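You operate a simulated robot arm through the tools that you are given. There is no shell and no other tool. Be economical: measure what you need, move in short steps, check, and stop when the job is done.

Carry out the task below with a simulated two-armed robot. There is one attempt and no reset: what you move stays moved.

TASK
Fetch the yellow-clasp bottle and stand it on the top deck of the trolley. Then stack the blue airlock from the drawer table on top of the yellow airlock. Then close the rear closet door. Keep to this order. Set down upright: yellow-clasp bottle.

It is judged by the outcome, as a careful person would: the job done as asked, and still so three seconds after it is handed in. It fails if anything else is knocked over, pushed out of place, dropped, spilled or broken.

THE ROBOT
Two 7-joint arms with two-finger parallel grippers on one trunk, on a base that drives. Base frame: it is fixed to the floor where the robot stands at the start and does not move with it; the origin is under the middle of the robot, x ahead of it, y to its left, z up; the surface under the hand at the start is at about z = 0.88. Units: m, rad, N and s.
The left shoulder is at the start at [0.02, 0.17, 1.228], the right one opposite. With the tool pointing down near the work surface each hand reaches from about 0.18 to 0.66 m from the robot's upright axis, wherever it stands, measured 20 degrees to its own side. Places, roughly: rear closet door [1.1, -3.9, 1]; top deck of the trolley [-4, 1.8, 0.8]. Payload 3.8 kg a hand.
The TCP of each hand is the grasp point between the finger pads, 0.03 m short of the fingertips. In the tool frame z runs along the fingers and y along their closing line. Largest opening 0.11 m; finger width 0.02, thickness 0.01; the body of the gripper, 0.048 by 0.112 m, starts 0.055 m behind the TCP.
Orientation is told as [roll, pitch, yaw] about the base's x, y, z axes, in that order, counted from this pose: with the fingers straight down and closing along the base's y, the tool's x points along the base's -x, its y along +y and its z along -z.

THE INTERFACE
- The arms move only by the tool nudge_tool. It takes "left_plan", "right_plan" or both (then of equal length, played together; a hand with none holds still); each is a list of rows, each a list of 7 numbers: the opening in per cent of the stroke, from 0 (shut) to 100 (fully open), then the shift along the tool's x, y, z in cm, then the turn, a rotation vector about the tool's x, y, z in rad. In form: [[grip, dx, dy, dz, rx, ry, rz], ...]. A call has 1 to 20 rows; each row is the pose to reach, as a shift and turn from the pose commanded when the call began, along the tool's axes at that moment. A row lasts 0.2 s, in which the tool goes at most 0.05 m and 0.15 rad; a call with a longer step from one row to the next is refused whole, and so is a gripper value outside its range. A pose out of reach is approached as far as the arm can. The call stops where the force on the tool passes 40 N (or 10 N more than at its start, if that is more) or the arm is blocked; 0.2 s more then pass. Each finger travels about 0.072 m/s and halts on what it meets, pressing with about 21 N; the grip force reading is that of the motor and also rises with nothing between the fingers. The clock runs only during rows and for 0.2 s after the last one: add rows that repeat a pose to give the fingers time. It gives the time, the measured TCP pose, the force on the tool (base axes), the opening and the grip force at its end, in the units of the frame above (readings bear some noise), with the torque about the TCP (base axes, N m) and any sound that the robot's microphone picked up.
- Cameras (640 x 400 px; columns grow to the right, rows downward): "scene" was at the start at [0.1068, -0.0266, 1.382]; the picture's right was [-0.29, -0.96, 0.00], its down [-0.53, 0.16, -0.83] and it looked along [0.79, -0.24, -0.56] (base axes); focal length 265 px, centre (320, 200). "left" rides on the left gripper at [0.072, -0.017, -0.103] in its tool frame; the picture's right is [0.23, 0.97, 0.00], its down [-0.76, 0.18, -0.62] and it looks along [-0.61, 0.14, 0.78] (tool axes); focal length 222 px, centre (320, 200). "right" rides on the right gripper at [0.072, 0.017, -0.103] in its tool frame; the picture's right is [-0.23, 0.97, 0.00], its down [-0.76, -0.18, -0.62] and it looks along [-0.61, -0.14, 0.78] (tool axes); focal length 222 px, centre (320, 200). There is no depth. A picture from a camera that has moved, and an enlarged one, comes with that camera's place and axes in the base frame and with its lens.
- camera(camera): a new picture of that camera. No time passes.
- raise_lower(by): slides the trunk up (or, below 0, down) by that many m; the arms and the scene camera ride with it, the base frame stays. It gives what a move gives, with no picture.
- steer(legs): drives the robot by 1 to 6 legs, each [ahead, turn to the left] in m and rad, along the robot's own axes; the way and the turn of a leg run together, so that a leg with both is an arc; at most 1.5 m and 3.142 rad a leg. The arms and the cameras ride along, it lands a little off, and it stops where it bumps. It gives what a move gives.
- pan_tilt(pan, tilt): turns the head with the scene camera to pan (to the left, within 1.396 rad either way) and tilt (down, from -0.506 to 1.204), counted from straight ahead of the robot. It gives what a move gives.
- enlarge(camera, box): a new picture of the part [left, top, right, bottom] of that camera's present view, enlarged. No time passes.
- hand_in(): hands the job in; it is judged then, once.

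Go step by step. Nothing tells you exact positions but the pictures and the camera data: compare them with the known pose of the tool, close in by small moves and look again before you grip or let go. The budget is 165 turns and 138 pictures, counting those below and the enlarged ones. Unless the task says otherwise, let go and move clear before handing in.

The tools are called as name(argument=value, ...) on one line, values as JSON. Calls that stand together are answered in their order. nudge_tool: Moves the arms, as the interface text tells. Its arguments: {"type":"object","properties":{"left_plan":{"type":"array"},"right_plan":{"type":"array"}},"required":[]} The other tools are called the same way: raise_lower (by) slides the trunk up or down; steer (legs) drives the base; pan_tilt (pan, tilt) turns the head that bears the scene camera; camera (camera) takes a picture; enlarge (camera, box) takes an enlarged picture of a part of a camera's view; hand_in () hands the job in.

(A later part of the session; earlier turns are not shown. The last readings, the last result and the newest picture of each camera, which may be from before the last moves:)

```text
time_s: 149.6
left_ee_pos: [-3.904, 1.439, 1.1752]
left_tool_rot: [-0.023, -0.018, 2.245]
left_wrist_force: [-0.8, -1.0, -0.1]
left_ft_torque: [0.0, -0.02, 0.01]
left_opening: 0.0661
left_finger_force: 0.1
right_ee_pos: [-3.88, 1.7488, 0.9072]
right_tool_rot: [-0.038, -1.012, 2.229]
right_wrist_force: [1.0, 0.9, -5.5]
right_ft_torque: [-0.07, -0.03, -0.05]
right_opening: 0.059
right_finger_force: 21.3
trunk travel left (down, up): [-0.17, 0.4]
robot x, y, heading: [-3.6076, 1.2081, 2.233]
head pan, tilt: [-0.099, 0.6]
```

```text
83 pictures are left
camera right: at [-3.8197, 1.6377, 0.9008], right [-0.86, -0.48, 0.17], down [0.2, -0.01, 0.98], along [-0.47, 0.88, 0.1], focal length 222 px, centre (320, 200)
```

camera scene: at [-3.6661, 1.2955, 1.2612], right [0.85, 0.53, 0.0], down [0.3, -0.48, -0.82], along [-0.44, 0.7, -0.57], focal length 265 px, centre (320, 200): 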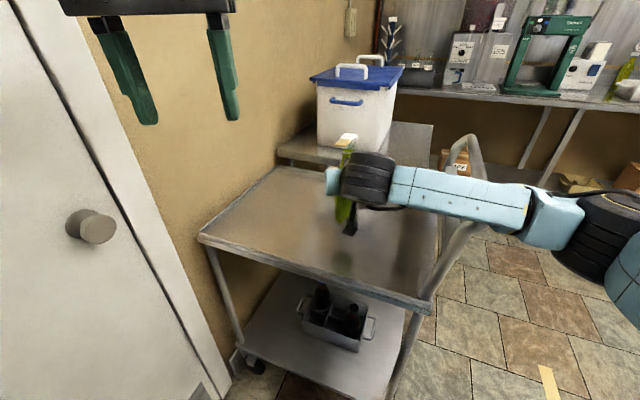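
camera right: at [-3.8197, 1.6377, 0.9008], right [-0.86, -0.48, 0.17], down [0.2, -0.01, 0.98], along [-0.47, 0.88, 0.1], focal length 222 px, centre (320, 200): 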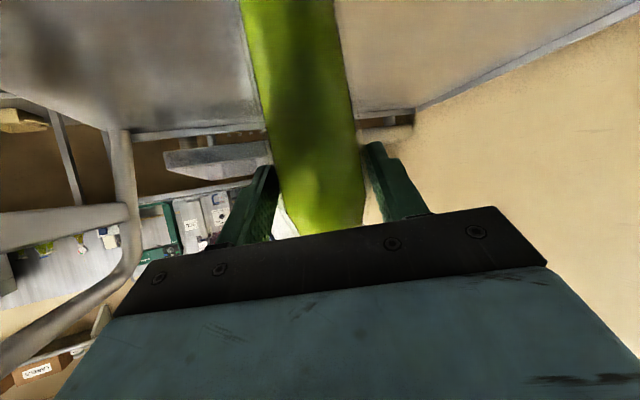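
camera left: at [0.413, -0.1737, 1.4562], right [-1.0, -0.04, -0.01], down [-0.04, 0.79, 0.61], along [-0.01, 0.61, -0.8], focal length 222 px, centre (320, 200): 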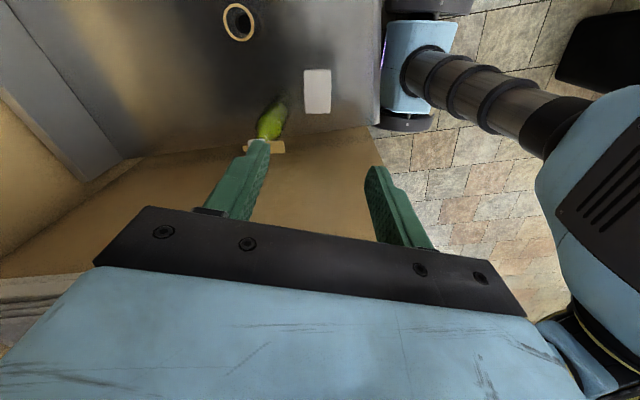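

Still no contact; continue in small steps.

nudge_tool(right_plan=[[20, 0.25, 0, 0.16, 0, 0, 0], [20, 0.5, 0, 0.32, 0, 0, 0], [20, 0.5, 0, 0.32, 0, 0, 0]])

nudge_tool(right_plan=[[20, 0.25, 0, 0.16, 0, 0, 0], [20, 0.42, 0, 0.27, 0, 0, 0], [20, 0.42, 0, 0.27, 0, 0, 0]])

```text
time_s: 150.4
left_ee_pos: [-3.9036, 1.4383, 1.1746]
left_tool_rot: [-0.024, -0.021, 2.245]
left_wrist_force: [-0.1, -0.1, -0.3]
left_ft_torque: [0.01, 0.02, 0.0]
left_opening: 0.066
left_finger_force: 0.0
right_ee_pos: [-3.8785, 1.7483, 0.9012]
right_tool_rot: [-0.036, -1.011, 2.23]
right_wrist_force: [0.2, 0.1, -5.5]
right_ft_torque: [-0.07, -0.04, -0.02]
right_opening: 0.0593
right_finger_force: 21.0
trunk travel left (down, up): [-0.17, 0.4]
robot x, y, heading: [-3.6034, 1.2001, 2.232]
head pan, tilt: [-0.099, 0.6]
```

```text
time_s: 151.2
left_ee_pos: [-3.9037, 1.4379, 1.1747]
left_tool_rot: [-0.024, -0.018, 2.244]
left_wrist_force: [0.3, -1.0, -0.7]
left_ft_torque: [-0.02, 0.03, 0.03]
left_opening: 0.0658
left_finger_force: 0.0
right_ee_pos: [-3.8797, 1.7465, 0.8968]
right_tool_rot: [-0.036, -1.013, 2.233]
right_wrist_force: [2.8, 1.1, 5.6]
right_ft_torque: [0.01, -0.08, 0.0]
right_opening: 0.0593
right_finger_force: 21.4
trunk travel left (down, up): [-0.17, 0.4]
robot x, y, heading: [-3.6042, 1.2072, 2.233]
head pan, tilt: [-0.099, 0.6]
```

Contact. The tool orientation matches that at the grasp, so the bottle is upright; I open and back straight out.

nudge_tool(right_plan=[[45, 0, 0, 0, 0, 0, 0], [65, 0, 0, 0, 0, 0, 0], [85, 0, 0, 0, 0, 0, 0], [90, 0, 0, 0, 0, 0, 0]])

camera(camera="right")

```text
time_s: 152.2
left_ee_pos: [-3.9032, 1.4389, 1.1757]
left_tool_rot: [-0.025, -0.018, 2.244]
left_wrist_force: [0.3, 1.2, 0.0]
left_ft_torque: [0.02, 0.0, -0.02]
left_opening: 0.066
left_finger_force: 0.1
right_ee_pos: [-3.879, 1.7484, 0.897]
right_tool_rot: [-0.037, -1.014, 2.23]
right_wrist_force: [0.0, -0.1, -0.6]
right_ft_torque: [-0.04, -0.02, -0.05]
right_opening: 0.0989
right_finger_force: 0.1
trunk travel left (down, up): [-0.17, 0.4]
robot x, y, heading: [-3.6046, 1.2047, 2.235]
head pan, tilt: [-0.099, 0.6]
```

```text
82 pictures are left
camera right: at [-3.8191, 1.6372, 0.8903], right [-0.86, -0.48, 0.17], down [0.2, -0.01, 0.98], along [-0.47, 0.88, 0.1], focal length 222 px, centre (320, 200)
```

right: 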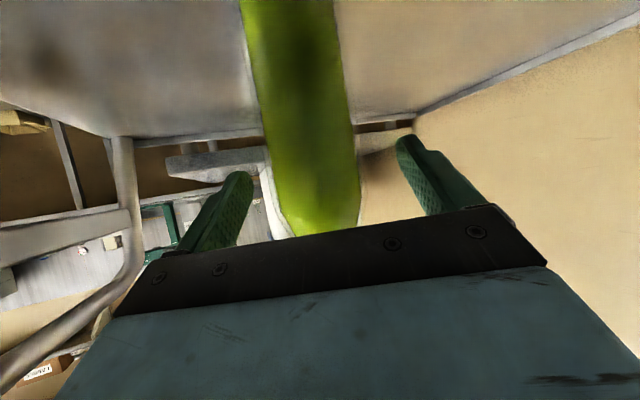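

Withdraw horizontally from the bottle.

nudge_tool(right_plan=[[90, 1.3, 0, -2.1, 0, 0, 0], [90, 2.7, 0, -4.2, 0, 0, 0], [90, 4.8, 0, -7.6, 0, 0, 0], [90, 6.5, 0, -10.5, 0, 0, 0], [90, 7.5, 0, -12.5, 0, 0, 0]])

camera(camera="scene")

```text
time_s: 153.4
left_ee_pos: [-3.9059, 1.4443, 1.1728]
left_tool_rot: [-0.024, -0.013, 2.245]
left_wrist_force: [-0.2, -0.7, 0.1]
left_ft_torque: [0.03, -0.01, -0.01]
left_opening: 0.066
left_finger_force: 0.0
right_ee_pos: [-3.7937, 1.6319, 0.8953]
right_tool_rot: [-0.034, -1.006, 2.226]
right_wrist_force: [0.1, 0.0, -0.1]
right_ft_torque: [0.01, 0.01, 0.01]
right_opening: 0.0989
right_finger_force: 0.1
trunk travel left (down, up): [-0.17, 0.4]
robot x, y, heading: [-3.6046, 1.2054, 2.232]
head pan, tilt: [-0.099, 0.6]
```

```text
81 pictures are left
camera scene: at [-3.6658, 1.295, 1.2262], right [0.85, 0.53, 0.0], down [0.3, -0.48, -0.83], along [-0.44, 0.7, -0.56], focal length 265 px, centre (320, 200)
```

scene: 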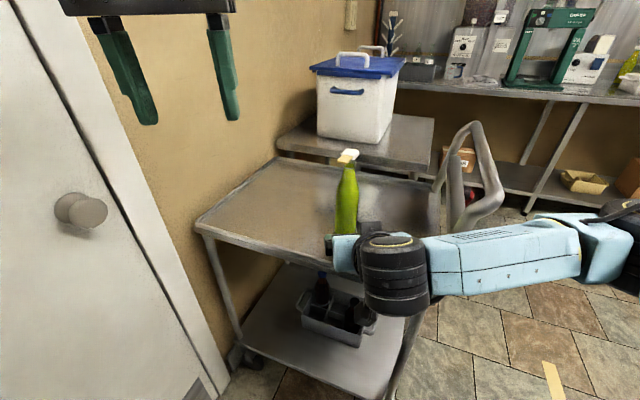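

Bottle stands upright on the deck. I retract farther and raise the trunk before turning.

nudge_tool(right_plan=[[90, 2, 0, -3.5, 0, 0, 0], [90, 4, 0, -7, 0, 0, 0], [90, 5, 0, -9, 0, 0, 0]])

raise_lower(by=0.37)

nudge_tool(right_plan=[[90, 0, 0, 0, 0.03, 0.14, 0], [90, 0, 0, 0, 0.06, 0.28, 0], [90, 0, 0, 0, 0.06, 0.42, 0], [90, 0, 0, 0, 0.06, 0.56, 0], [90, 0, 0, 0, 0.06, 0.7, 0], [90, 0, 0, 0, 0.06, 0.84, 0], [90, 0, 0, 0, 0.06, 0.98, 0], [90, 0, 0, 0, 0.06, 0.98, 0]])

camera(camera="scene")

```text
time_s: 154.2
left_ee_pos: [-3.9061, 1.4445, 1.1725]
left_tool_rot: [-0.024, -0.012, 2.244]
left_wrist_force: [-0.2, -1.1, 0.5]
left_ft_torque: [0.05, -0.01, 0.0]
left_opening: 0.0662
left_finger_force: 0.1
right_ee_pos: [-3.7551, 1.5564, 0.8963]
right_tool_rot: [-0.032, -1.005, 2.228]
right_wrist_force: [-1.1, 1.0, 0.4]
right_ft_torque: [-0.03, 0.0, -0.02]
right_opening: 0.0987
right_finger_force: 0.0
right hand out of reach, approached as far as the arm can: row 3
trunk travel left (down, up): [-0.17, 0.4]
robot x, y, heading: [-3.6055, 1.2015, 2.231]
head pan, tilt: [-0.099, 0.6]
```

```text
time_s: 157.8
left_ee_pos: [-3.906, 1.4441, 1.5427]
left_tool_rot: [-0.023, -0.012, 2.246]
left_wrist_force: [0.0, -0.8, -0.6]
left_ft_torque: [0.01, -0.01, 0.04]
left_opening: 0.0659
left_finger_force: 0.0
right_ee_pos: [-3.7545, 1.5567, 1.2657]
right_tool_rot: [-0.035, -1.005, 2.227]
right_wrist_force: [0.1, 0.4, -0.6]
right_ft_torque: [-0.01, -0.01, 0.0]
right_opening: 0.0989
right_finger_force: 0.0
trunk travel left (down, up): [-0.54, 0.03]
robot x, y, heading: [-3.6119, 1.2038, 2.235]
head pan, tilt: [-0.099, 0.6]
```

```text
time_s: 159.6
left_ee_pos: [-3.9052, 1.443, 1.5441]
left_tool_rot: [-0.022, -0.014, 2.245]
left_wrist_force: [0.2, 0.4, -0.7]
left_ft_torque: [0.0, 0.02, 0.02]
left_opening: 0.066
left_finger_force: 0.1
right_ee_pos: [-3.755, 1.5563, 1.2679]
right_tool_rot: [-0.068, -0.024, 2.172]
right_wrist_force: [0.3, 0.1, -0.5]
right_ft_torque: [-0.02, -0.02, 0.02]
right_opening: 0.0989
right_finger_force: 0.1
trunk travel left (down, up): [-0.54, 0.03]
robot x, y, heading: [-3.6099, 1.2059, 2.232]
head pan, tilt: [-0.099, 0.6]
```

```text
80 pictures are left
camera scene: at [-3.6657, 1.2949, 1.5962], right [0.85, 0.53, 0.0], down [0.3, -0.48, -0.83], along [-0.44, 0.7, -0.56], focal length 265 px, centre (320, 200)
```

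scene: 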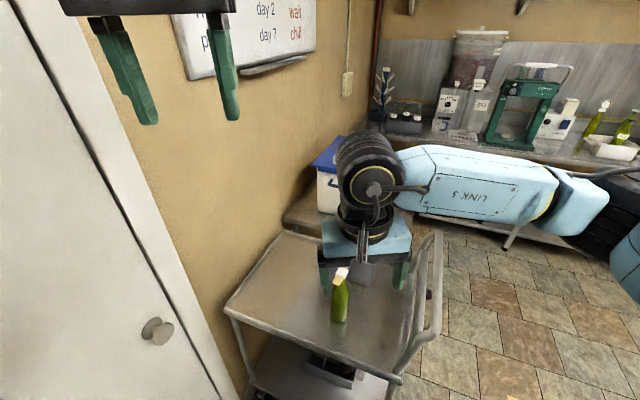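

Bottle done. Now I turn right and head back east across the room.

steer(legs=[[0, -2.06], [1.3, 0], [1.0, 0]])

```text
time_s: 175.7
left_ee_pos: [-1.0239, 1.5541, 1.5419]
left_tool_rot: [-0.023, -0.013, 0.106]
left_wrist_force: [0.3, -0.1, 1.2]
left_ft_torque: [0.01, 0.01, -0.01]
left_opening: 0.0659
left_finger_force: 0.1
right_ee_pos: [-1.0098, 1.3671, 1.2673]
right_tool_rot: [-0.07, -0.026, 0.038]
right_wrist_force: [0.3, 0.3, 0.4]
right_ft_torque: [-0.01, 0.02, -0.02]
right_opening: 0.0991
right_finger_force: 0.0
trunk travel left (down, up): [-0.54, 0.03]
robot x, y, heading: [-1.3841, 1.4324, 0.097]
head pan, tilt: [-0.099, 0.6]
```

I look at the counters ahead for a drawer table with airlocks.

pan_tilt(pan=0.5, tilt=0.35)

camera(camera="scene")

pan_tilt(pan=-0.7, tilt=0.35)

camera(camera="scene")

```text
time_s: 176.7
left_ee_pos: [-1.0243, 1.555, 1.5436]
left_tool_rot: [-0.021, -0.011, 0.107]
left_wrist_force: [0.3, -0.2, 0.1]
left_ft_torque: [-0.03, 0.01, 0.0]
left_opening: 0.0662
left_finger_force: 0.1
right_ee_pos: [-1.0102, 1.3676, 1.2684]
right_tool_rot: [-0.068, -0.027, 0.036]
right_wrist_force: [0.2, 0.1, -0.6]
right_ft_torque: [0.02, -0.03, 0.04]
right_opening: 0.0992
right_finger_force: 0.0
trunk travel left (down, up): [-0.54, 0.03]
robot x, y, heading: [-1.3893, 1.4312, 0.09]
head pan, tilt: [0.499, 0.351]
```

```text
79 pictures are left
camera scene: at [-1.2877, 1.4858, 1.6189], right [0.56, -0.83, 0.0], down [-0.29, -0.19, -0.94], along [0.78, 0.53, -0.34], focal length 265 px, centre (320, 200)
```

scene: 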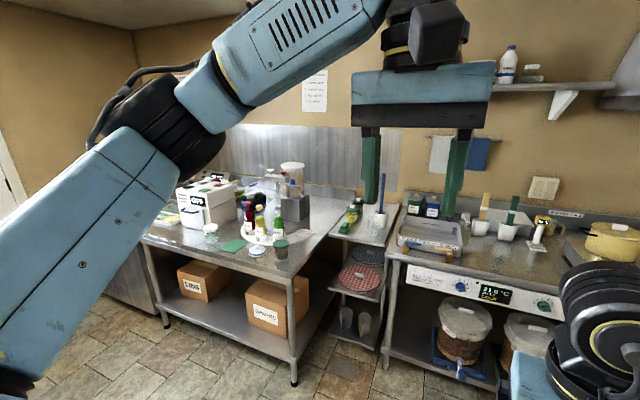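

```text
time_s: 178.1
left_ee_pos: [-1.0242, 1.5558, 1.5427]
left_tool_rot: [-0.023, -0.013, 0.107]
left_wrist_force: [0.4, 0.1, 0.6]
left_ft_torque: [0.02, -0.01, 0.01]
left_opening: 0.0662
left_finger_force: 0.0
right_ee_pos: [-1.0089, 1.3671, 1.2673]
right_tool_rot: [-0.067, -0.025, 0.037]
right_wrist_force: [-0.2, 0.9, -0.4]
right_ft_torque: [0.04, 0.01, -0.03]
right_opening: 0.099
right_finger_force: 0.0
trunk travel left (down, up): [-0.54, 0.03]
robot x, y, heading: [-1.3858, 1.4336, 0.097]
head pan, tilt: [-0.7, 0.351]
```

```text
78 pictures are left
camera scene: at [-1.2882, 1.3809, 1.619], right [-0.57, -0.82, 0.0], down [-0.28, 0.2, -0.94], along [0.77, -0.53, -0.34], focal length 265 px, centre (320, 200)
```

scene: 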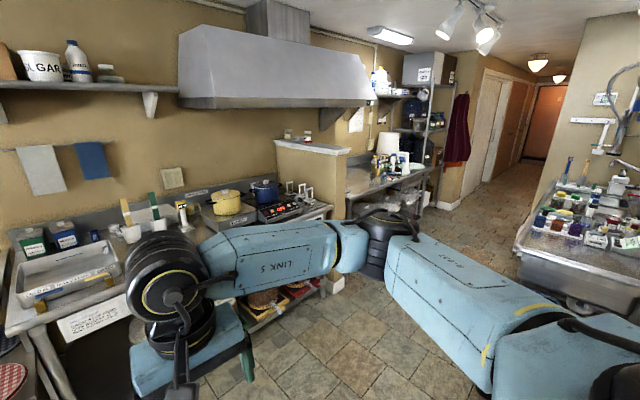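

No drawer table here; it should be down the corridor by the closet. I drive back to the aisle and face down the corridor.

steer(legs=[[0, -1.1], [1.3, 0], [0.6, 0]])

pan_tilt(pan=-0.2, tilt=0.4)

camera(camera="scene")

```text
time_s: 190.4
left_ee_pos: [-0.0239, -0.3964, 1.5435]
left_tool_rot: [-0.022, -0.014, -0.937]
left_wrist_force: [0.6, 0.0, 0.5]
left_ft_torque: [0.03, -0.02, -0.03]
left_opening: 0.066
left_finger_force: 0.1
right_ee_pos: [-0.1794, -0.5035, 1.2669]
right_tool_rot: [-0.068, -0.025, -1.008]
right_wrist_force: [0.2, -0.1, 0.2]
right_ft_torque: [-0.04, 0.0, 0.02]
right_opening: 0.0987
right_finger_force: 0.0
trunk travel left (down, up): [-0.54, 0.03]
robot x, y, heading: [-0.3167, -0.1466, -0.949]
head pan, tilt: [-0.7, 0.351]
```

```text
time_s: 191.3
left_ee_pos: [-0.0243, -0.3965, 1.544]
left_tool_rot: [-0.024, -0.012, -0.937]
left_wrist_force: [0.8, 0.3, 0.5]
left_ft_torque: [-0.03, 0.01, 0.0]
left_opening: 0.0658
left_finger_force: 0.0
right_ee_pos: [-0.1792, -0.5039, 1.2674]
right_tool_rot: [-0.069, -0.026, -1.009]
right_wrist_force: [0.3, -0.4, 0.5]
right_ft_torque: [0.03, -0.01, -0.02]
right_opening: 0.0989
right_finger_force: 0.1
trunk travel left (down, up): [-0.54, 0.03]
robot x, y, heading: [-0.3145, -0.1436, -0.952]
head pan, tilt: [-0.201, 0.4]
```

```text
77 pictures are left
camera scene: at [-0.2623, -0.247, 1.6145], right [-0.91, -0.41, 0.0], down [-0.16, 0.35, -0.92], along [0.38, -0.84, -0.39], focal length 265 px, centre (320, 200)
```

scene: 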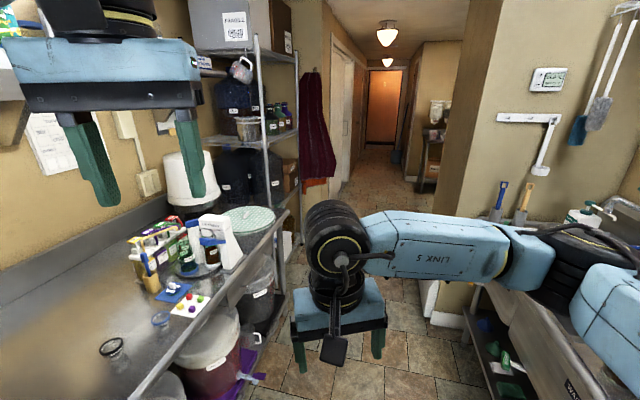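

I see the corridor with a table at its right side. Zoom on it.

enlarge(camera="scene", box=[320, 20, 480, 200])

enlarge(camera="scene", box=[80, 220, 280, 370])

```text
2.22 times, centred on (400, 110) of scene
camera zoom: at [-0.2623, -0.247, 1.6145], right [-0.91, -0.41, 0.0], down [-0.16, 0.35, -0.92], along [0.38, -0.84, -0.39], focal length 588 px, centre (142, 400)
```

zoom: 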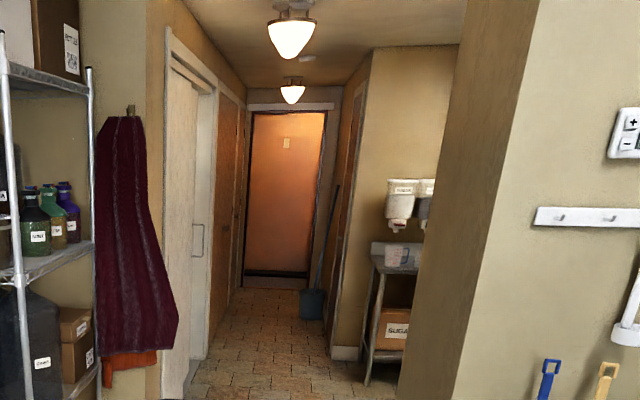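

```text
2.67 times, centred on (180, 295) of scene
camera zoom: at [-0.2623, -0.247, 1.6145], right [-0.91, -0.41, 0.0], down [-0.16, 0.35, -0.92], along [0.38, -0.84, -0.39], focal length 706 px, centre (693, -53)
```

zoom: 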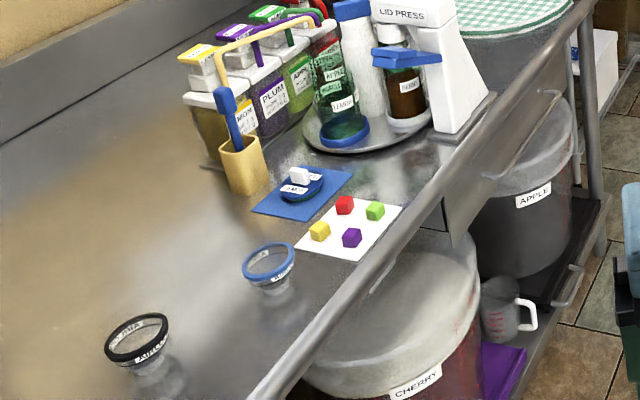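

The start counter seems to have a drawer at its right end. I check.

enlarge(camera="scene", box=[200, 210, 310, 350])

pan_tilt(pan=0.4, tilt=0.7)

camera(camera="scene")

pan_tilt(pan=-1.0, tilt=0.6)

camera(camera="scene")

```text
2.86 times, centred on (255, 280) of scene
camera zoom: at [-0.2623, -0.247, 1.6145], right [-0.91, -0.41, 0.0], down [-0.16, 0.35, -0.92], along [0.38, -0.84, -0.39], focal length 756 px, centre (506, -29)
```

zoom: 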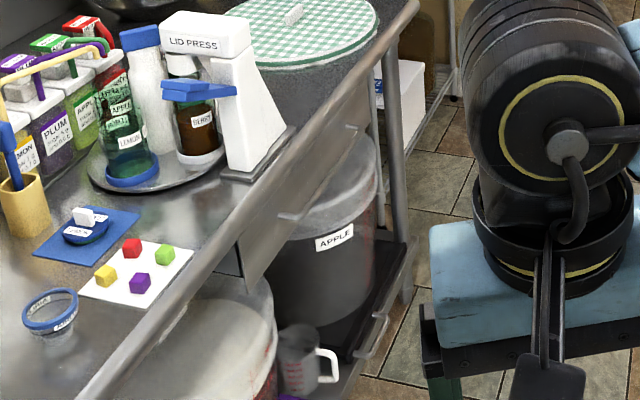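

```text
time_s: 192.3
left_ee_pos: [-0.0248, -0.3956, 1.5439]
left_tool_rot: [-0.023, -0.014, -0.938]
left_wrist_force: [-0.8, 1.0, 0.0]
left_ft_torque: [-0.01, -0.01, -0.01]
left_opening: 0.0661
left_finger_force: 0.1
right_ee_pos: [-0.1795, -0.5042, 1.2681]
right_tool_rot: [-0.069, -0.028, -1.007]
right_wrist_force: [-0.7, -0.6, 0.5]
right_ft_torque: [0.0, 0.0, 0.05]
right_opening: 0.099
right_finger_force: 0.1
trunk travel left (down, up): [-0.54, 0.03]
robot x, y, heading: [-0.3136, -0.1447, -0.949]
head pan, tilt: [0.4, 0.7]
```

```text
73 pictures are left
camera scene: at [-0.2276, -0.207, 1.5876], right [-0.52, -0.85, 0.0], down [-0.55, 0.34, -0.77], along [0.65, -0.4, -0.64], focal length 265 px, centre (320, 200)
```

scene: 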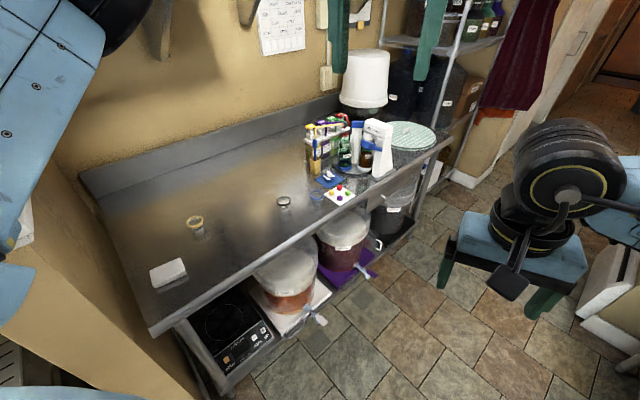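

```text
time_s: 193.8
left_ee_pos: [-0.0242, -0.3963, 1.5431]
left_tool_rot: [-0.022, -0.014, -0.937]
left_wrist_force: [0.6, 0.3, 0.5]
left_ft_torque: [0.03, 0.0, -0.02]
left_opening: 0.0658
left_finger_force: 0.1
right_ee_pos: [-0.1803, -0.5032, 1.2674]
right_tool_rot: [-0.069, -0.027, -1.008]
right_wrist_force: [0.2, 0.3, -0.1]
right_ft_torque: [-0.01, -0.01, -0.02]
right_opening: 0.0992
right_finger_force: 0.1
trunk travel left (down, up): [-0.54, 0.03]
robot x, y, heading: [-0.3142, -0.1461, -0.949]
head pan, tilt: [-1.0, 0.6]
```

```text
72 pictures are left
camera scene: at [-0.3326, -0.2448, 1.5962], right [-0.93, 0.37, 0.0], down [0.21, 0.53, -0.83], along [-0.3, -0.77, -0.56], focal length 265 px, centre (320, 200)
```

scene: 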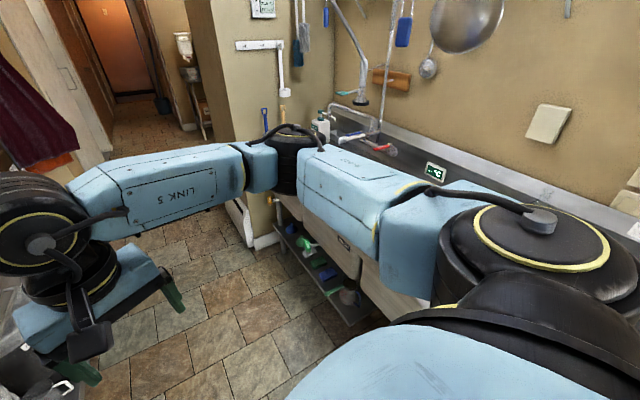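

The counter has a pulled drawer at its right end, so it is the drawer table, with the blue airlock at about (0.48,−0.62) and the yellow one at (0.59,−0.18). I arc in to face it between the two.

steer(legs=[[0.33, 0.95]])

pan_tilt(pan=-0.3, tilt=0.7)

camera(camera="scene")

```text
time_s: 196.7
left_ee_pos: [0.3446, -0.205, 1.5431]
left_tool_rot: [-0.022, -0.014, 0.008]
left_wrist_force: [0.4, -0.2, 0.3]
left_ft_torque: [0.01, -0.03, -0.01]
left_opening: 0.0661
left_finger_force: 0.0
right_ee_pos: [0.3405, -0.3953, 1.2674]
right_tool_rot: [-0.068, -0.027, -0.063]
right_wrist_force: [0.3, 0.4, 0.3]
right_ft_torque: [0.01, -0.04, -0.03]
right_opening: 0.0987
right_finger_force: 0.1
trunk travel left (down, up): [-0.54, 0.03]
robot x, y, heading: [-0.0283, -0.2919, -0.006]
head pan, tilt: [-1.0, 0.6]
```

```text
time_s: 197.7
left_ee_pos: [0.3454, -0.2052, 1.5432]
left_tool_rot: [-0.024, -0.014, 0.009]
left_wrist_force: [0.6, -0.5, -1.1]
left_ft_torque: [-0.04, 0.01, 0.02]
left_opening: 0.0662
left_finger_force: 0.2
right_ee_pos: [0.342, -0.3933, 1.2673]
right_tool_rot: [-0.069, -0.027, -0.063]
right_wrist_force: [-0.8, -0.3, -0.5]
right_ft_torque: [0.02, -0.01, -0.03]
right_opening: 0.0989
right_finger_force: 0.1
trunk travel left (down, up): [-0.54, 0.03]
robot x, y, heading: [-0.0274, -0.293, -0.01]
head pan, tilt: [-0.3, 0.7]
```

```text
71 pictures are left
camera scene: at [0.0755, -0.3184, 1.5876], right [-0.3, -0.95, 0.0], down [-0.61, 0.19, -0.77], along [0.73, -0.23, -0.64], focal length 265 px, centre (320, 200)
```

scene: 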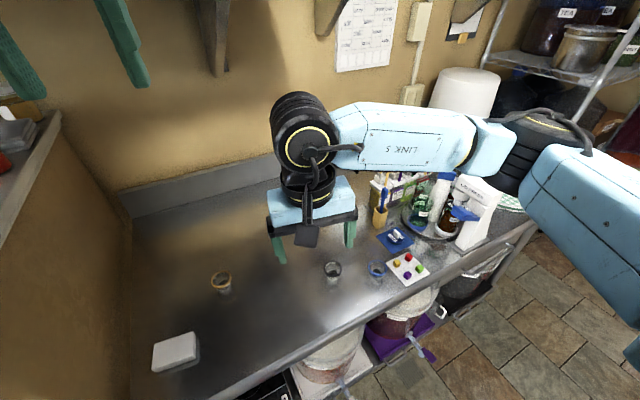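

I enlarge the airlocks for shape and clearances.

enlarge(camera="scene", box=[310, 220, 450, 310])

enlarge(camera="scene", box=[190, 250, 260, 310])

```text
4.44 times, centred on (380, 265) of scene
camera zoom: at [0.0755, -0.3184, 1.5876], right [-0.3, -0.95, 0.0], down [-0.61, 0.19, -0.77], along [0.73, -0.23, -0.64], focal length 1176 px, centre (53, -89)
```

zoom: 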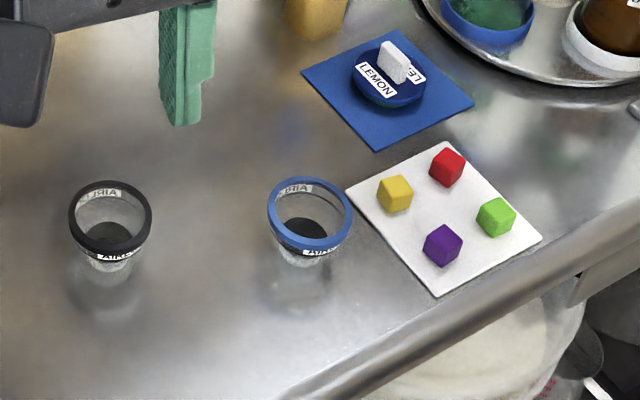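

```text
6.67 times, centred on (225, 280) of scene
camera zoom: at [0.0755, -0.3184, 1.5876], right [-0.3, -0.95, 0.0], down [-0.61, 0.19, -0.77], along [0.73, -0.23, -0.64], focal length 1764 px, centre (953, -333)
```

zoom: 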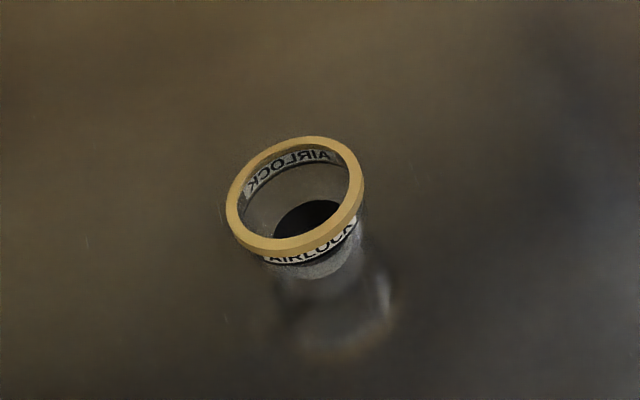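

Both airlocks are tapered cups about 6 cm wide at the rim. I'll straighten the right tool, move over the blue one and lower the trunk.

nudge_tool(right_plan=[[75, -2.6, -3.8, 0, -0.03, 0.01, -0.03], [75, -5.2, -7.6, 0, -0.07, 0.027, -0.063], [75, -7.9, -11.4, 0, -0.07, 0.027, -0.063], [75, -10.5, -15.2, 0, -0.07, 0.027, -0.063], [75, -13.2, -19, 0, -0.07, 0.027, -0.063], [75, -15.8, -22.85, 0, -0.07, 0.027, -0.063], [75, -15.8, -22.85, 0, -0.07, 0.027, -0.063]])

raise_lower(by=-0.23)

camera(camera="scene")

camera(camera="right")

```text
time_s: 199.3
left_ee_pos: [0.3457, -0.2041, 1.5424]
left_tool_rot: [-0.022, -0.015, 0.009]
left_wrist_force: [-0.7, 0.7, 0.7]
left_ft_torque: [-0.01, 0.0, -0.03]
left_opening: 0.0659
left_finger_force: 0.1
right_ee_pos: [0.4832, -0.6347, 1.2887]
right_tool_rot: [0.0, 0.002, -0.001]
right_wrist_force: [0.8, -0.7, 0.4]
right_ft_torque: [0.0, 0.0, -0.05]
right_opening: 0.0826
right_finger_force: 0.0
trunk travel left (down, up): [-0.54, 0.03]
robot x, y, heading: [-0.027, -0.2929, -0.003]
head pan, tilt: [-0.3, 0.7]
```

```text
time_s: 201.8
left_ee_pos: [0.3451, -0.2049, 1.3212]
left_tool_rot: [-0.021, -0.029, 0.007]
left_wrist_force: [0.1, -0.2, 0.8]
left_ft_torque: [-0.01, -0.01, 0.01]
left_opening: 0.0661
left_finger_force: 0.1
right_ee_pos: [0.4845, -0.634, 1.058]
right_tool_rot: [0.002, 0.003, 0.0]
right_wrist_force: [0.1, -0.4, -0.2]
right_ft_torque: [0.02, -0.03, -0.02]
right_opening: 0.0828
right_finger_force: 0.0
trunk travel left (down, up): [-0.31, 0.26]
robot x, y, heading: [-0.0252, -0.2915, -0.004]
head pan, tilt: [-0.3, 0.7]
```

```text
68 pictures are left
camera scene: at [0.0767, -0.3181, 1.3592], right [-0.3, -0.95, 0.0], down [-0.62, 0.19, -0.76], along [0.73, -0.23, -0.64], focal length 265 px, centre (320, 200)
```

scene: 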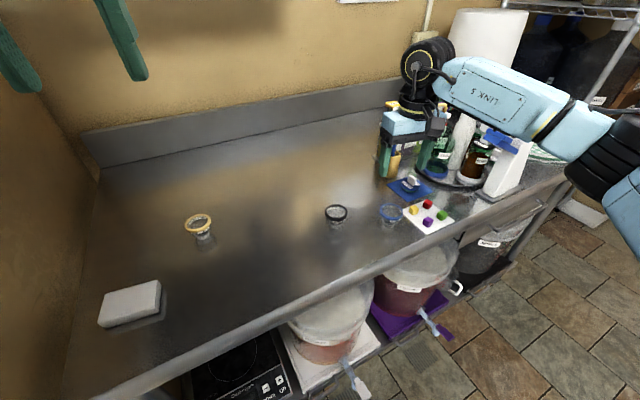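

```text
67 pictures are left
camera right: at [0.4121, -0.616, 1.1639], right [0.23, 0.97, 0.0], down [0.76, -0.18, 0.62], along [0.6, -0.14, -0.78], focal length 222 px, centre (320, 200)
```

right: 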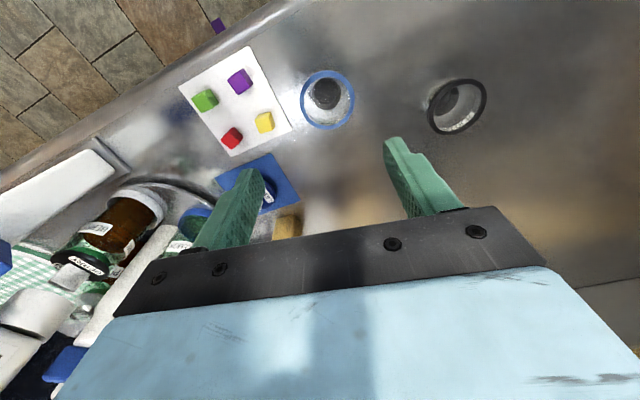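

Combining both views the blue rim is at about (0.473,−0.620, 0.925). I shift and lower to 6 cm above, then check again.

nudge_tool(right_plan=[[75, 1.1, 1.3, 2.5, 0, 0, 0], [75, 1.1, 1.3, 5, 0, 0, 0], [75, 1.1, 1.3, 7.3, 0, 0, 0], [75, 1.1, 1.3, 7.3, 0, 0, 0]])

camera(camera="right")

enlarge(camera="scene", box=[350, 150, 450, 240])

```text
time_s: 202.8
left_ee_pos: [0.3447, -0.2058, 1.3207]
left_tool_rot: [-0.021, -0.034, 0.008]
left_wrist_force: [1.1, 0.0, 0.6]
left_ft_torque: [-0.04, -0.03, -0.01]
left_opening: 0.0659
left_finger_force: 0.0
right_ee_pos: [0.4767, -0.619, 0.9844]
right_tool_rot: [0.002, 0.003, 0.001]
right_wrist_force: [0.8, -1.4, -0.8]
right_ft_torque: [-0.03, 0.0, 0.02]
right_opening: 0.0823
right_finger_force: 0.0
trunk travel left (down, up): [-0.31, 0.26]
robot x, y, heading: [-0.0277, -0.2965, -0.001]
head pan, tilt: [-0.3, 0.7]
```

```text
66 pictures are left
camera right: at [0.403, -0.6016, 1.0885], right [0.23, 0.97, 0.0], down [0.76, -0.18, 0.62], along [0.6, -0.14, -0.78], focal length 222 px, centre (320, 200)
```

right: 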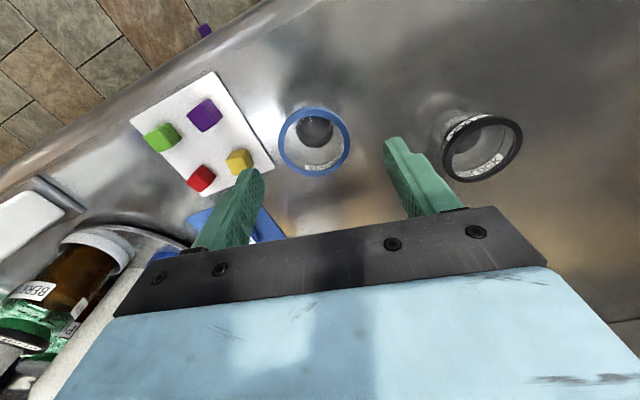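

```text
4.44 times, centred on (400, 195) of scene
camera zoom: at [0.0771, -0.3188, 1.3581], right [-0.3, -0.95, 0.0], down [-0.62, 0.19, -0.76], along [0.73, -0.23, -0.65], focal length 1176 px, centre (-36, 222)
```

zoom: 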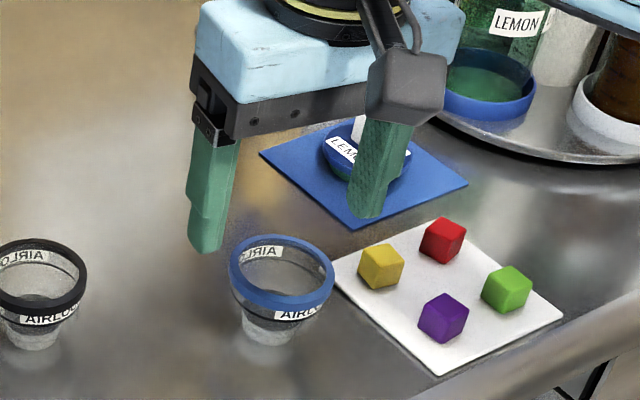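

Both views agree: blue rim centre (0.472,−0.621), top z≈0.927. I go down so only the fingertips straddle the rim, and view.

nudge_tool(right_plan=[[75, 0.5, -0.2, 1.5, 0, 0, 0], [75, 0.5, -0.2, 3.6, 0, 0, 0], [75, 0.5, -0.2, 3.6, 0, 0, 0]])

camera(camera="right")

enlarge(camera="scene", box=[350, 160, 430, 240])

```text
time_s: 203.6
left_ee_pos: [0.3437, -0.2053, 1.3215]
left_tool_rot: [-0.022, -0.035, 0.007]
left_wrist_force: [0.5, -0.6, -0.6]
left_ft_torque: [-0.02, -0.01, -0.03]
left_opening: 0.0662
left_finger_force: 0.0
right_ee_pos: [0.4693, -0.6204, 0.9491]
right_tool_rot: [0.001, 0.003, 0.0]
right_wrist_force: [1.0, -0.6, 0.4]
right_ft_torque: [-0.03, 0.01, -0.02]
right_opening: 0.0825
right_finger_force: 0.0
trunk travel left (down, up): [-0.31, 0.26]
robot x, y, heading: [-0.0246, -0.2934, -0.002]
head pan, tilt: [-0.3, 0.7]
```

```text
64 pictures are left
camera right: at [0.3966, -0.6029, 1.0539], right [0.23, 0.97, 0.0], down [0.76, -0.18, 0.62], along [0.6, -0.14, -0.78], focal length 222 px, centre (320, 200)
```

right: 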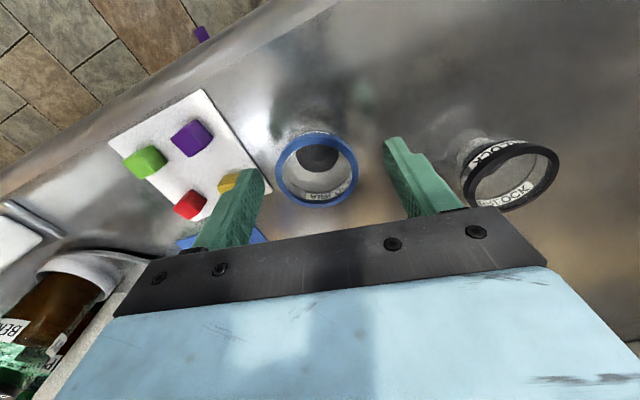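

```text
5.00 times, centred on (390, 200) of scene
camera zoom: at [0.0769, -0.319, 1.3579], right [-0.3, -0.95, 0.0], down [-0.62, 0.19, -0.76], along [0.73, -0.23, -0.65], focal length 1323 px, centre (-30, 200)
```

zoom: 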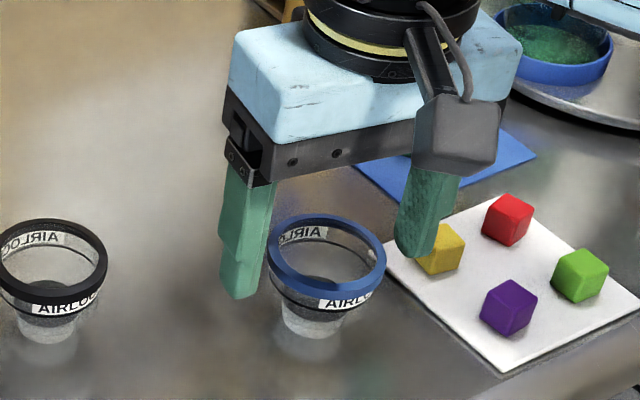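

Aligned. Close on the rim.

nudge_tool(right_plan=[[65, 0, 0, 0, 0, 0, 0], [55, 0, 0, 0, 0, 0, 0], [45, 0, 0, 0, 0, 0, 0], [40, 0, 0, 0, 0, 0, 0], [40, 0, 0, 0, 0, 0, 0]])

enlarge(camera="scene", box=[350, 160, 430, 240])

```text
time_s: 204.8
left_ee_pos: [0.344, -0.206, 1.3214]
left_tool_rot: [-0.02, -0.035, 0.009]
left_wrist_force: [0.7, 0.2, -0.4]
left_ft_torque: [-0.02, -0.01, 0.01]
left_opening: 0.0661
left_finger_force: 0.0
right_ee_pos: [0.4687, -0.6197, 0.9496]
right_tool_rot: [0.003, 0.003, -0.001]
right_wrist_force: [-0.3, -0.2, -0.3]
right_ft_torque: [-0.03, 0.02, -0.02]
right_opening: 0.0459
right_finger_force: 21.5
trunk travel left (down, up): [-0.31, 0.26]
robot x, y, heading: [-0.0272, -0.2934, -0.002]
head pan, tilt: [-0.3, 0.7]
```

```text
5.00 times, centred on (390, 200) of scene
camera zoom: at [0.0765, -0.3193, 1.3579], right [-0.3, -0.95, 0.0], down [-0.62, 0.19, -0.76], along [0.73, -0.23, -0.64], focal length 1323 px, centre (-30, 200)
```

zoom: 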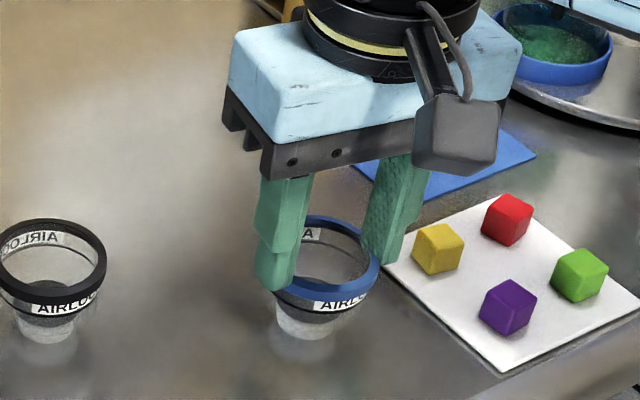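

Gripped. Lift by trunk and verify, moving the left hand aside a bit.

raise_lower(by=0.09)

nudge_tool(left_plan=[[60, 1, 4, -1, 0, 0, 0], [60, 2, 7, -2, 0, 0, 0]])

enlarge(camera="scene", box=[330, 130, 450, 250])

camera(camera="right")

```text
time_s: 206.0
left_ee_pos: [0.3449, -0.2054, 1.4013]
left_tool_rot: [-0.023, -0.013, 0.008]
left_wrist_force: [-0.2, 0.5, -0.7]
left_ft_torque: [0.03, 0.01, 0.01]
left_opening: 0.066
left_finger_force: 0.0
right_ee_pos: [0.4685, -0.6206, 1.0399]
right_tool_rot: [0.002, 0.005, 0.0]
right_wrist_force: [0.1, -1.0, -0.7]
right_ft_torque: [-0.02, 0.0, 0.01]
right_opening: 0.044
right_finger_force: 0.0
trunk travel left (down, up): [-0.4, 0.17]
robot x, y, heading: [-0.0298, -0.2909, -0.001]
head pan, tilt: [-0.3, 0.7]
```

```text
time_s: 206.6
left_ee_pos: [0.3243, -0.1333, 1.4237]
left_tool_rot: [-0.024, -0.013, 0.007]
left_wrist_force: [-0.3, -0.6, 0.6]
left_ft_torque: [0.03, 0.01, 0.01]
left_opening: 0.0659
left_finger_force: 0.0
right_ee_pos: [0.4675, -0.6199, 1.0407]
right_tool_rot: [0.001, 0.002, 0.001]
right_wrist_force: [-0.3, 1.1, -0.7]
right_ft_torque: [-0.02, -0.01, 0.0]
right_opening: 0.0439
right_finger_force: 0.1
trunk travel left (down, up): [-0.4, 0.17]
robot x, y, heading: [-0.0267, -0.293, -0.006]
head pan, tilt: [-0.3, 0.7]
```

```text
3.33 times, centred on (390, 190) of scene
camera zoom: at [0.075, -0.3182, 1.4476], right [-0.3, -0.95, 0.0], down [-0.61, 0.19, -0.77], along [0.73, -0.23, -0.64], focal length 882 px, centre (87, 233)
```

zoom: 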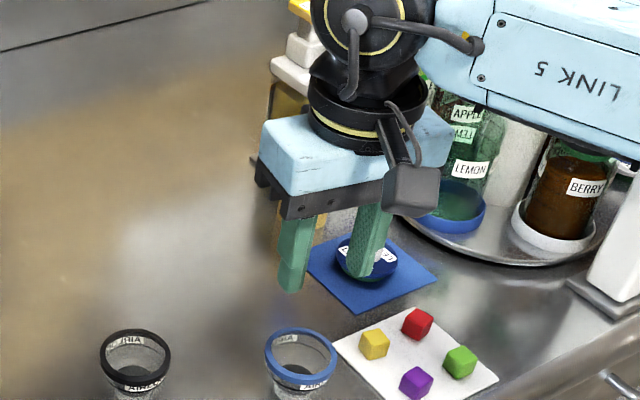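

```text
60 pictures are left
camera right: at [0.3951, -0.6022, 1.1445], right [0.23, 0.97, 0.0], down [0.76, -0.18, 0.62], along [0.61, -0.14, -0.78], focal length 222 px, centre (320, 200)
```

right: 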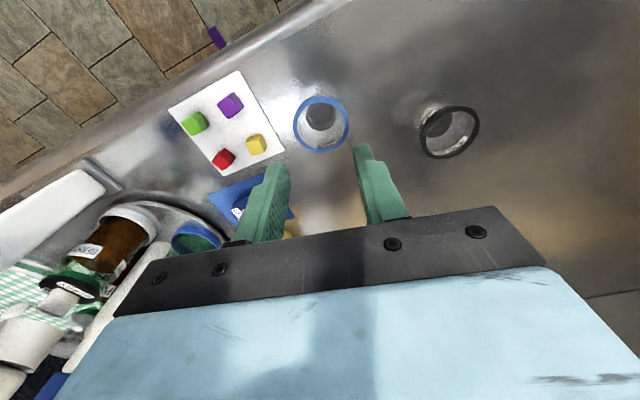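

The cup slipped out and stayed in place: the fingertips are recessed, so the grip was too shallow. I reopen and go about 2.3 cm deeper.

nudge_tool(right_plan=[[60, -0.3, 0.1, 0, 0, 0, 0], [80, -0.3, 0.1, 0, 0, 0, 0], [80, -0.3, 0.1, 0, 0, 0, 0]])

raise_lower(by=-0.09)

nudge_tool(right_plan=[[80, 0, 0, 1.2, 0, 0, 0], [80, 0, 0, 2.4, 0, 0, 0], [80, 0, 0, 2.4, 0, 0, 0]])

camera(camera="right")

enlarge(camera="scene", box=[350, 160, 430, 240])

```text
time_s: 207.4
left_ee_pos: [0.3266, -0.132, 1.4226]
left_tool_rot: [-0.023, -0.016, 0.009]
left_wrist_force: [-0.1, 0.9, 0.4]
left_ft_torque: [0.0, 0.02, 0.0]
left_opening: 0.0659
left_finger_force: 0.1
right_ee_pos: [0.471, -0.6187, 1.0399]
right_tool_rot: [0.001, 0.003, 0.0]
right_wrist_force: [0.0, 0.2, 0.3]
right_ft_torque: [-0.03, -0.01, -0.01]
right_opening: 0.0881
right_finger_force: 0.1
trunk travel left (down, up): [-0.4, 0.17]
robot x, y, heading: [-0.0272, -0.2915, -0.002]
head pan, tilt: [-0.3, 0.7]
```

```text
time_s: 208.7
left_ee_pos: [0.3263, -0.1326, 1.3344]
left_tool_rot: [-0.023, -0.014, 0.009]
left_wrist_force: [0.2, -0.2, -0.3]
left_ft_torque: [-0.03, 0.0, -0.01]
left_opening: 0.066
left_finger_force: 0.0
right_ee_pos: [0.4702, -0.6192, 0.9514]
right_tool_rot: [0.003, 0.002, 0.001]
right_wrist_force: [-0.2, -0.2, 0.4]
right_ft_torque: [-0.01, 0.0, 0.01]
right_opening: 0.0883
right_finger_force: 0.0
trunk travel left (down, up): [-0.31, 0.26]
robot x, y, heading: [-0.028, -0.2936, 0.001]
head pan, tilt: [-0.3, 0.7]
```

```text
time_s: 209.4
left_ee_pos: [0.3248, -0.1327, 1.3351]
left_tool_rot: [-0.023, -0.014, 0.008]
left_wrist_force: [0.2, 1.1, 0.2]
left_ft_torque: [0.01, 0.01, 0.03]
left_opening: 0.0662
left_finger_force: 0.1
right_ee_pos: [0.4719, -0.6193, 0.9263]
right_tool_rot: [-0.001, 0.003, 0.0]
right_wrist_force: [-0.5, 0.2, -0.1]
right_ft_torque: [-0.01, 0.01, 0.0]
right_opening: 0.0883
right_finger_force: 0.1
trunk travel left (down, up): [-0.31, 0.26]
robot x, y, heading: [-0.0281, -0.2921, -0.005]
head pan, tilt: [-0.3, 0.7]
```

```text
59 pictures are left
camera right: at [0.3985, -0.6018, 1.031], right [0.23, 0.97, 0.0], down [0.76, -0.18, 0.62], along [0.6, -0.14, -0.78], focal length 222 px, centre (320, 200)
```

right: 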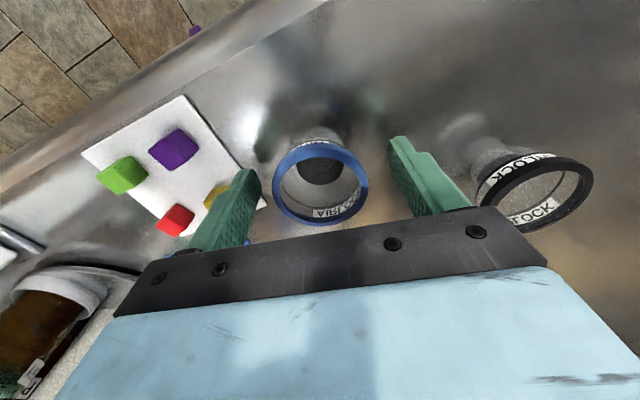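

```text
5.00 times, centred on (390, 200) of scene
camera zoom: at [0.0754, -0.3183, 1.3576], right [-0.3, -0.95, 0.0], down [-0.61, 0.19, -0.77], along [0.73, -0.23, -0.64], focal length 1323 px, centre (-30, 200)
```

zoom: 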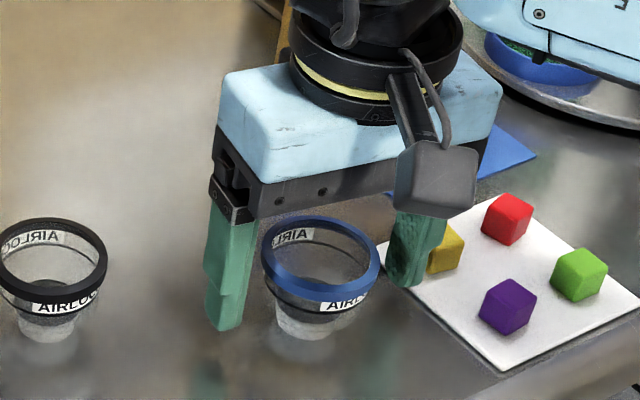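

Now the rim is between the pads proper. Close and lift a little.

nudge_tool(right_plan=[[65, 0, 0, 0, 0, 0, 0], [52, 0, 0, 0, 0, 0, 0], [42, 0, 0, 0, 0, 0, 0], [38, 0, 0, 0, 0, 0, 0], [36, 0, 0, 0, 0, 0, 0]])

nudge_tool(right_plan=[[36, 0, 0, -1, 0, 0, 0], [36, 0, 0, -3, 0, 0, 0], [36, 0, 0, -5, 0, 0, 0]])

enlarge(camera="scene", box=[350, 140, 430, 240])

```text
time_s: 210.7
left_ee_pos: [0.325, -0.1319, 1.3338]
left_tool_rot: [-0.022, -0.013, 0.008]
left_wrist_force: [-0.8, -0.5, 0.1]
left_ft_torque: [0.0, -0.03, 0.0]
left_opening: 0.066
left_finger_force: 0.1
right_ee_pos: [0.4703, -0.6202, 0.9265]
right_tool_rot: [0.002, 0.001, 0.0]
right_wrist_force: [0.0, 0.5, -0.4]
right_ft_torque: [0.02, 0.02, -0.02]
right_opening: 0.0483
right_finger_force: 21.5
trunk travel left (down, up): [-0.31, 0.26]
robot x, y, heading: [-0.029, -0.2937, -0.004]
head pan, tilt: [-0.3, 0.7]
```

```text
time_s: 211.4
left_ee_pos: [0.3264, -0.1326, 1.3338]
left_tool_rot: [-0.024, -0.014, 0.009]
left_wrist_force: [-0.4, 0.5, -0.4]
left_ft_torque: [-0.02, 0.01, -0.01]
left_opening: 0.0661
left_finger_force: 0.1
right_ee_pos: [0.4705, -0.6189, 0.9754]
right_tool_rot: [0.0, 0.002, 0.0]
right_wrist_force: [-0.3, 0.5, 0.0]
right_ft_torque: [-0.03, -0.03, 0.01]
right_opening: 0.0478
right_finger_force: 21.6
trunk travel left (down, up): [-0.31, 0.26]
robot x, y, heading: [-0.0308, -0.293, -0.003]
head pan, tilt: [-0.3, 0.7]
```

```text
4.00 times, centred on (390, 190) of scene
camera zoom: at [0.0754, -0.3183, 1.3576], right [-0.3, -0.95, 0.0], down [-0.61, 0.19, -0.77], along [0.73, -0.23, -0.64], focal length 1059 px, centre (40, 240)
```

zoom: 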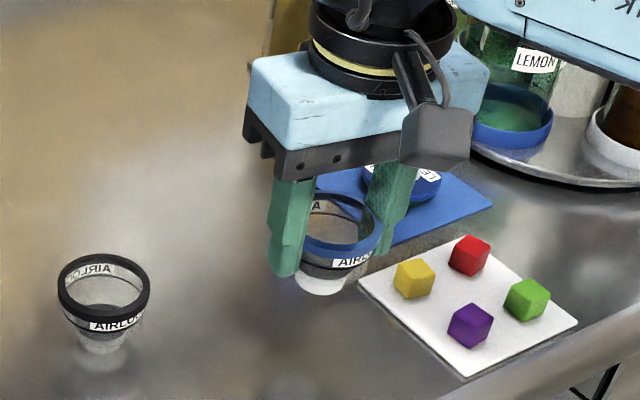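

It is lifted now, but the fingertips reach too far below the rim for stacking. I set it back, regrip about 1 cm higher with firmer closing, and lift.

nudge_tool(right_plan=[[36, 0, 0, 2, 0, 0, 0], [36, 0, 0, 4.2, 0, 0, 0], [36, 0, 0, 4.9, 0, 0, 0], [50, 0, 0, 4.9, 0, 0, 0], [60, 0, 0, 4.9, 0, 0, 0], [60, 0, 0, 3.9, 0, 0, 0], [60, 0, 0, 3.9, 0, 0, 0], [45, 0, 0, 3.9, 0, 0, 0], [30, 0, 0, 3.9, 0, 0, 0], [25, 0, 0, 3.9, 0, 0, 0], [25, 0, 0, 3.9, 0, 0, 0]])

raise_lower(by=0.1)

enlarge(camera="scene", box=[340, 130, 450, 250])

```text
time_s: 213.8
left_ee_pos: [0.3259, -0.1336, 1.3341]
left_tool_rot: [-0.024, -0.015, 0.008]
left_wrist_force: [-0.4, 0.5, -0.9]
left_ft_torque: [0.01, 0.0, 0.01]
left_opening: 0.066
left_finger_force: 0.0
right_ee_pos: [0.4716, -0.6199, 0.9395]
right_tool_rot: [0.001, 0.003, -0.001]
right_wrist_force: [1.0, -0.5, -0.1]
right_ft_torque: [0.01, -0.02, -0.01]
right_opening: 0.046
right_finger_force: 20.9
trunk travel left (down, up): [-0.31, 0.26]
robot x, y, heading: [-0.0294, -0.2932, -0.003]
head pan, tilt: [-0.3, 0.7]
```

```text
time_s: 215.2
left_ee_pos: [0.3249, -0.1325, 1.433]
left_tool_rot: [-0.021, -0.015, 0.01]
left_wrist_force: [1.3, 0.0, 0.5]
left_ft_torque: [-0.01, 0.03, 0.0]
left_opening: 0.0661
left_finger_force: 0.0
right_ee_pos: [0.4717, -0.6202, 1.0374]
right_tool_rot: [0.002, 0.001, 0.002]
right_wrist_force: [0.3, -0.5, -0.4]
right_ft_torque: [0.0, 0.02, 0.01]
right_opening: 0.0458
right_finger_force: 20.9
trunk travel left (down, up): [-0.41, 0.16]
robot x, y, heading: [-0.023, -0.2946, -0.003]
head pan, tilt: [-0.3, 0.7]
```

```text
3.33 times, centred on (395, 190) of scene
camera zoom: at [0.0756, -0.3184, 1.4575], right [-0.3, -0.95, 0.0], down [-0.61, 0.19, -0.76], along [0.73, -0.23, -0.64], focal length 882 px, centre (70, 233)
```

zoom: 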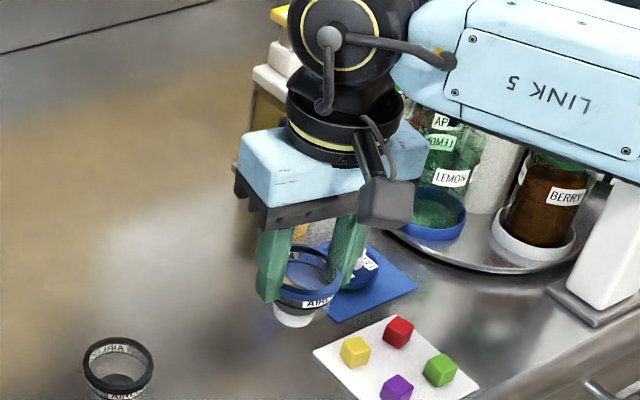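

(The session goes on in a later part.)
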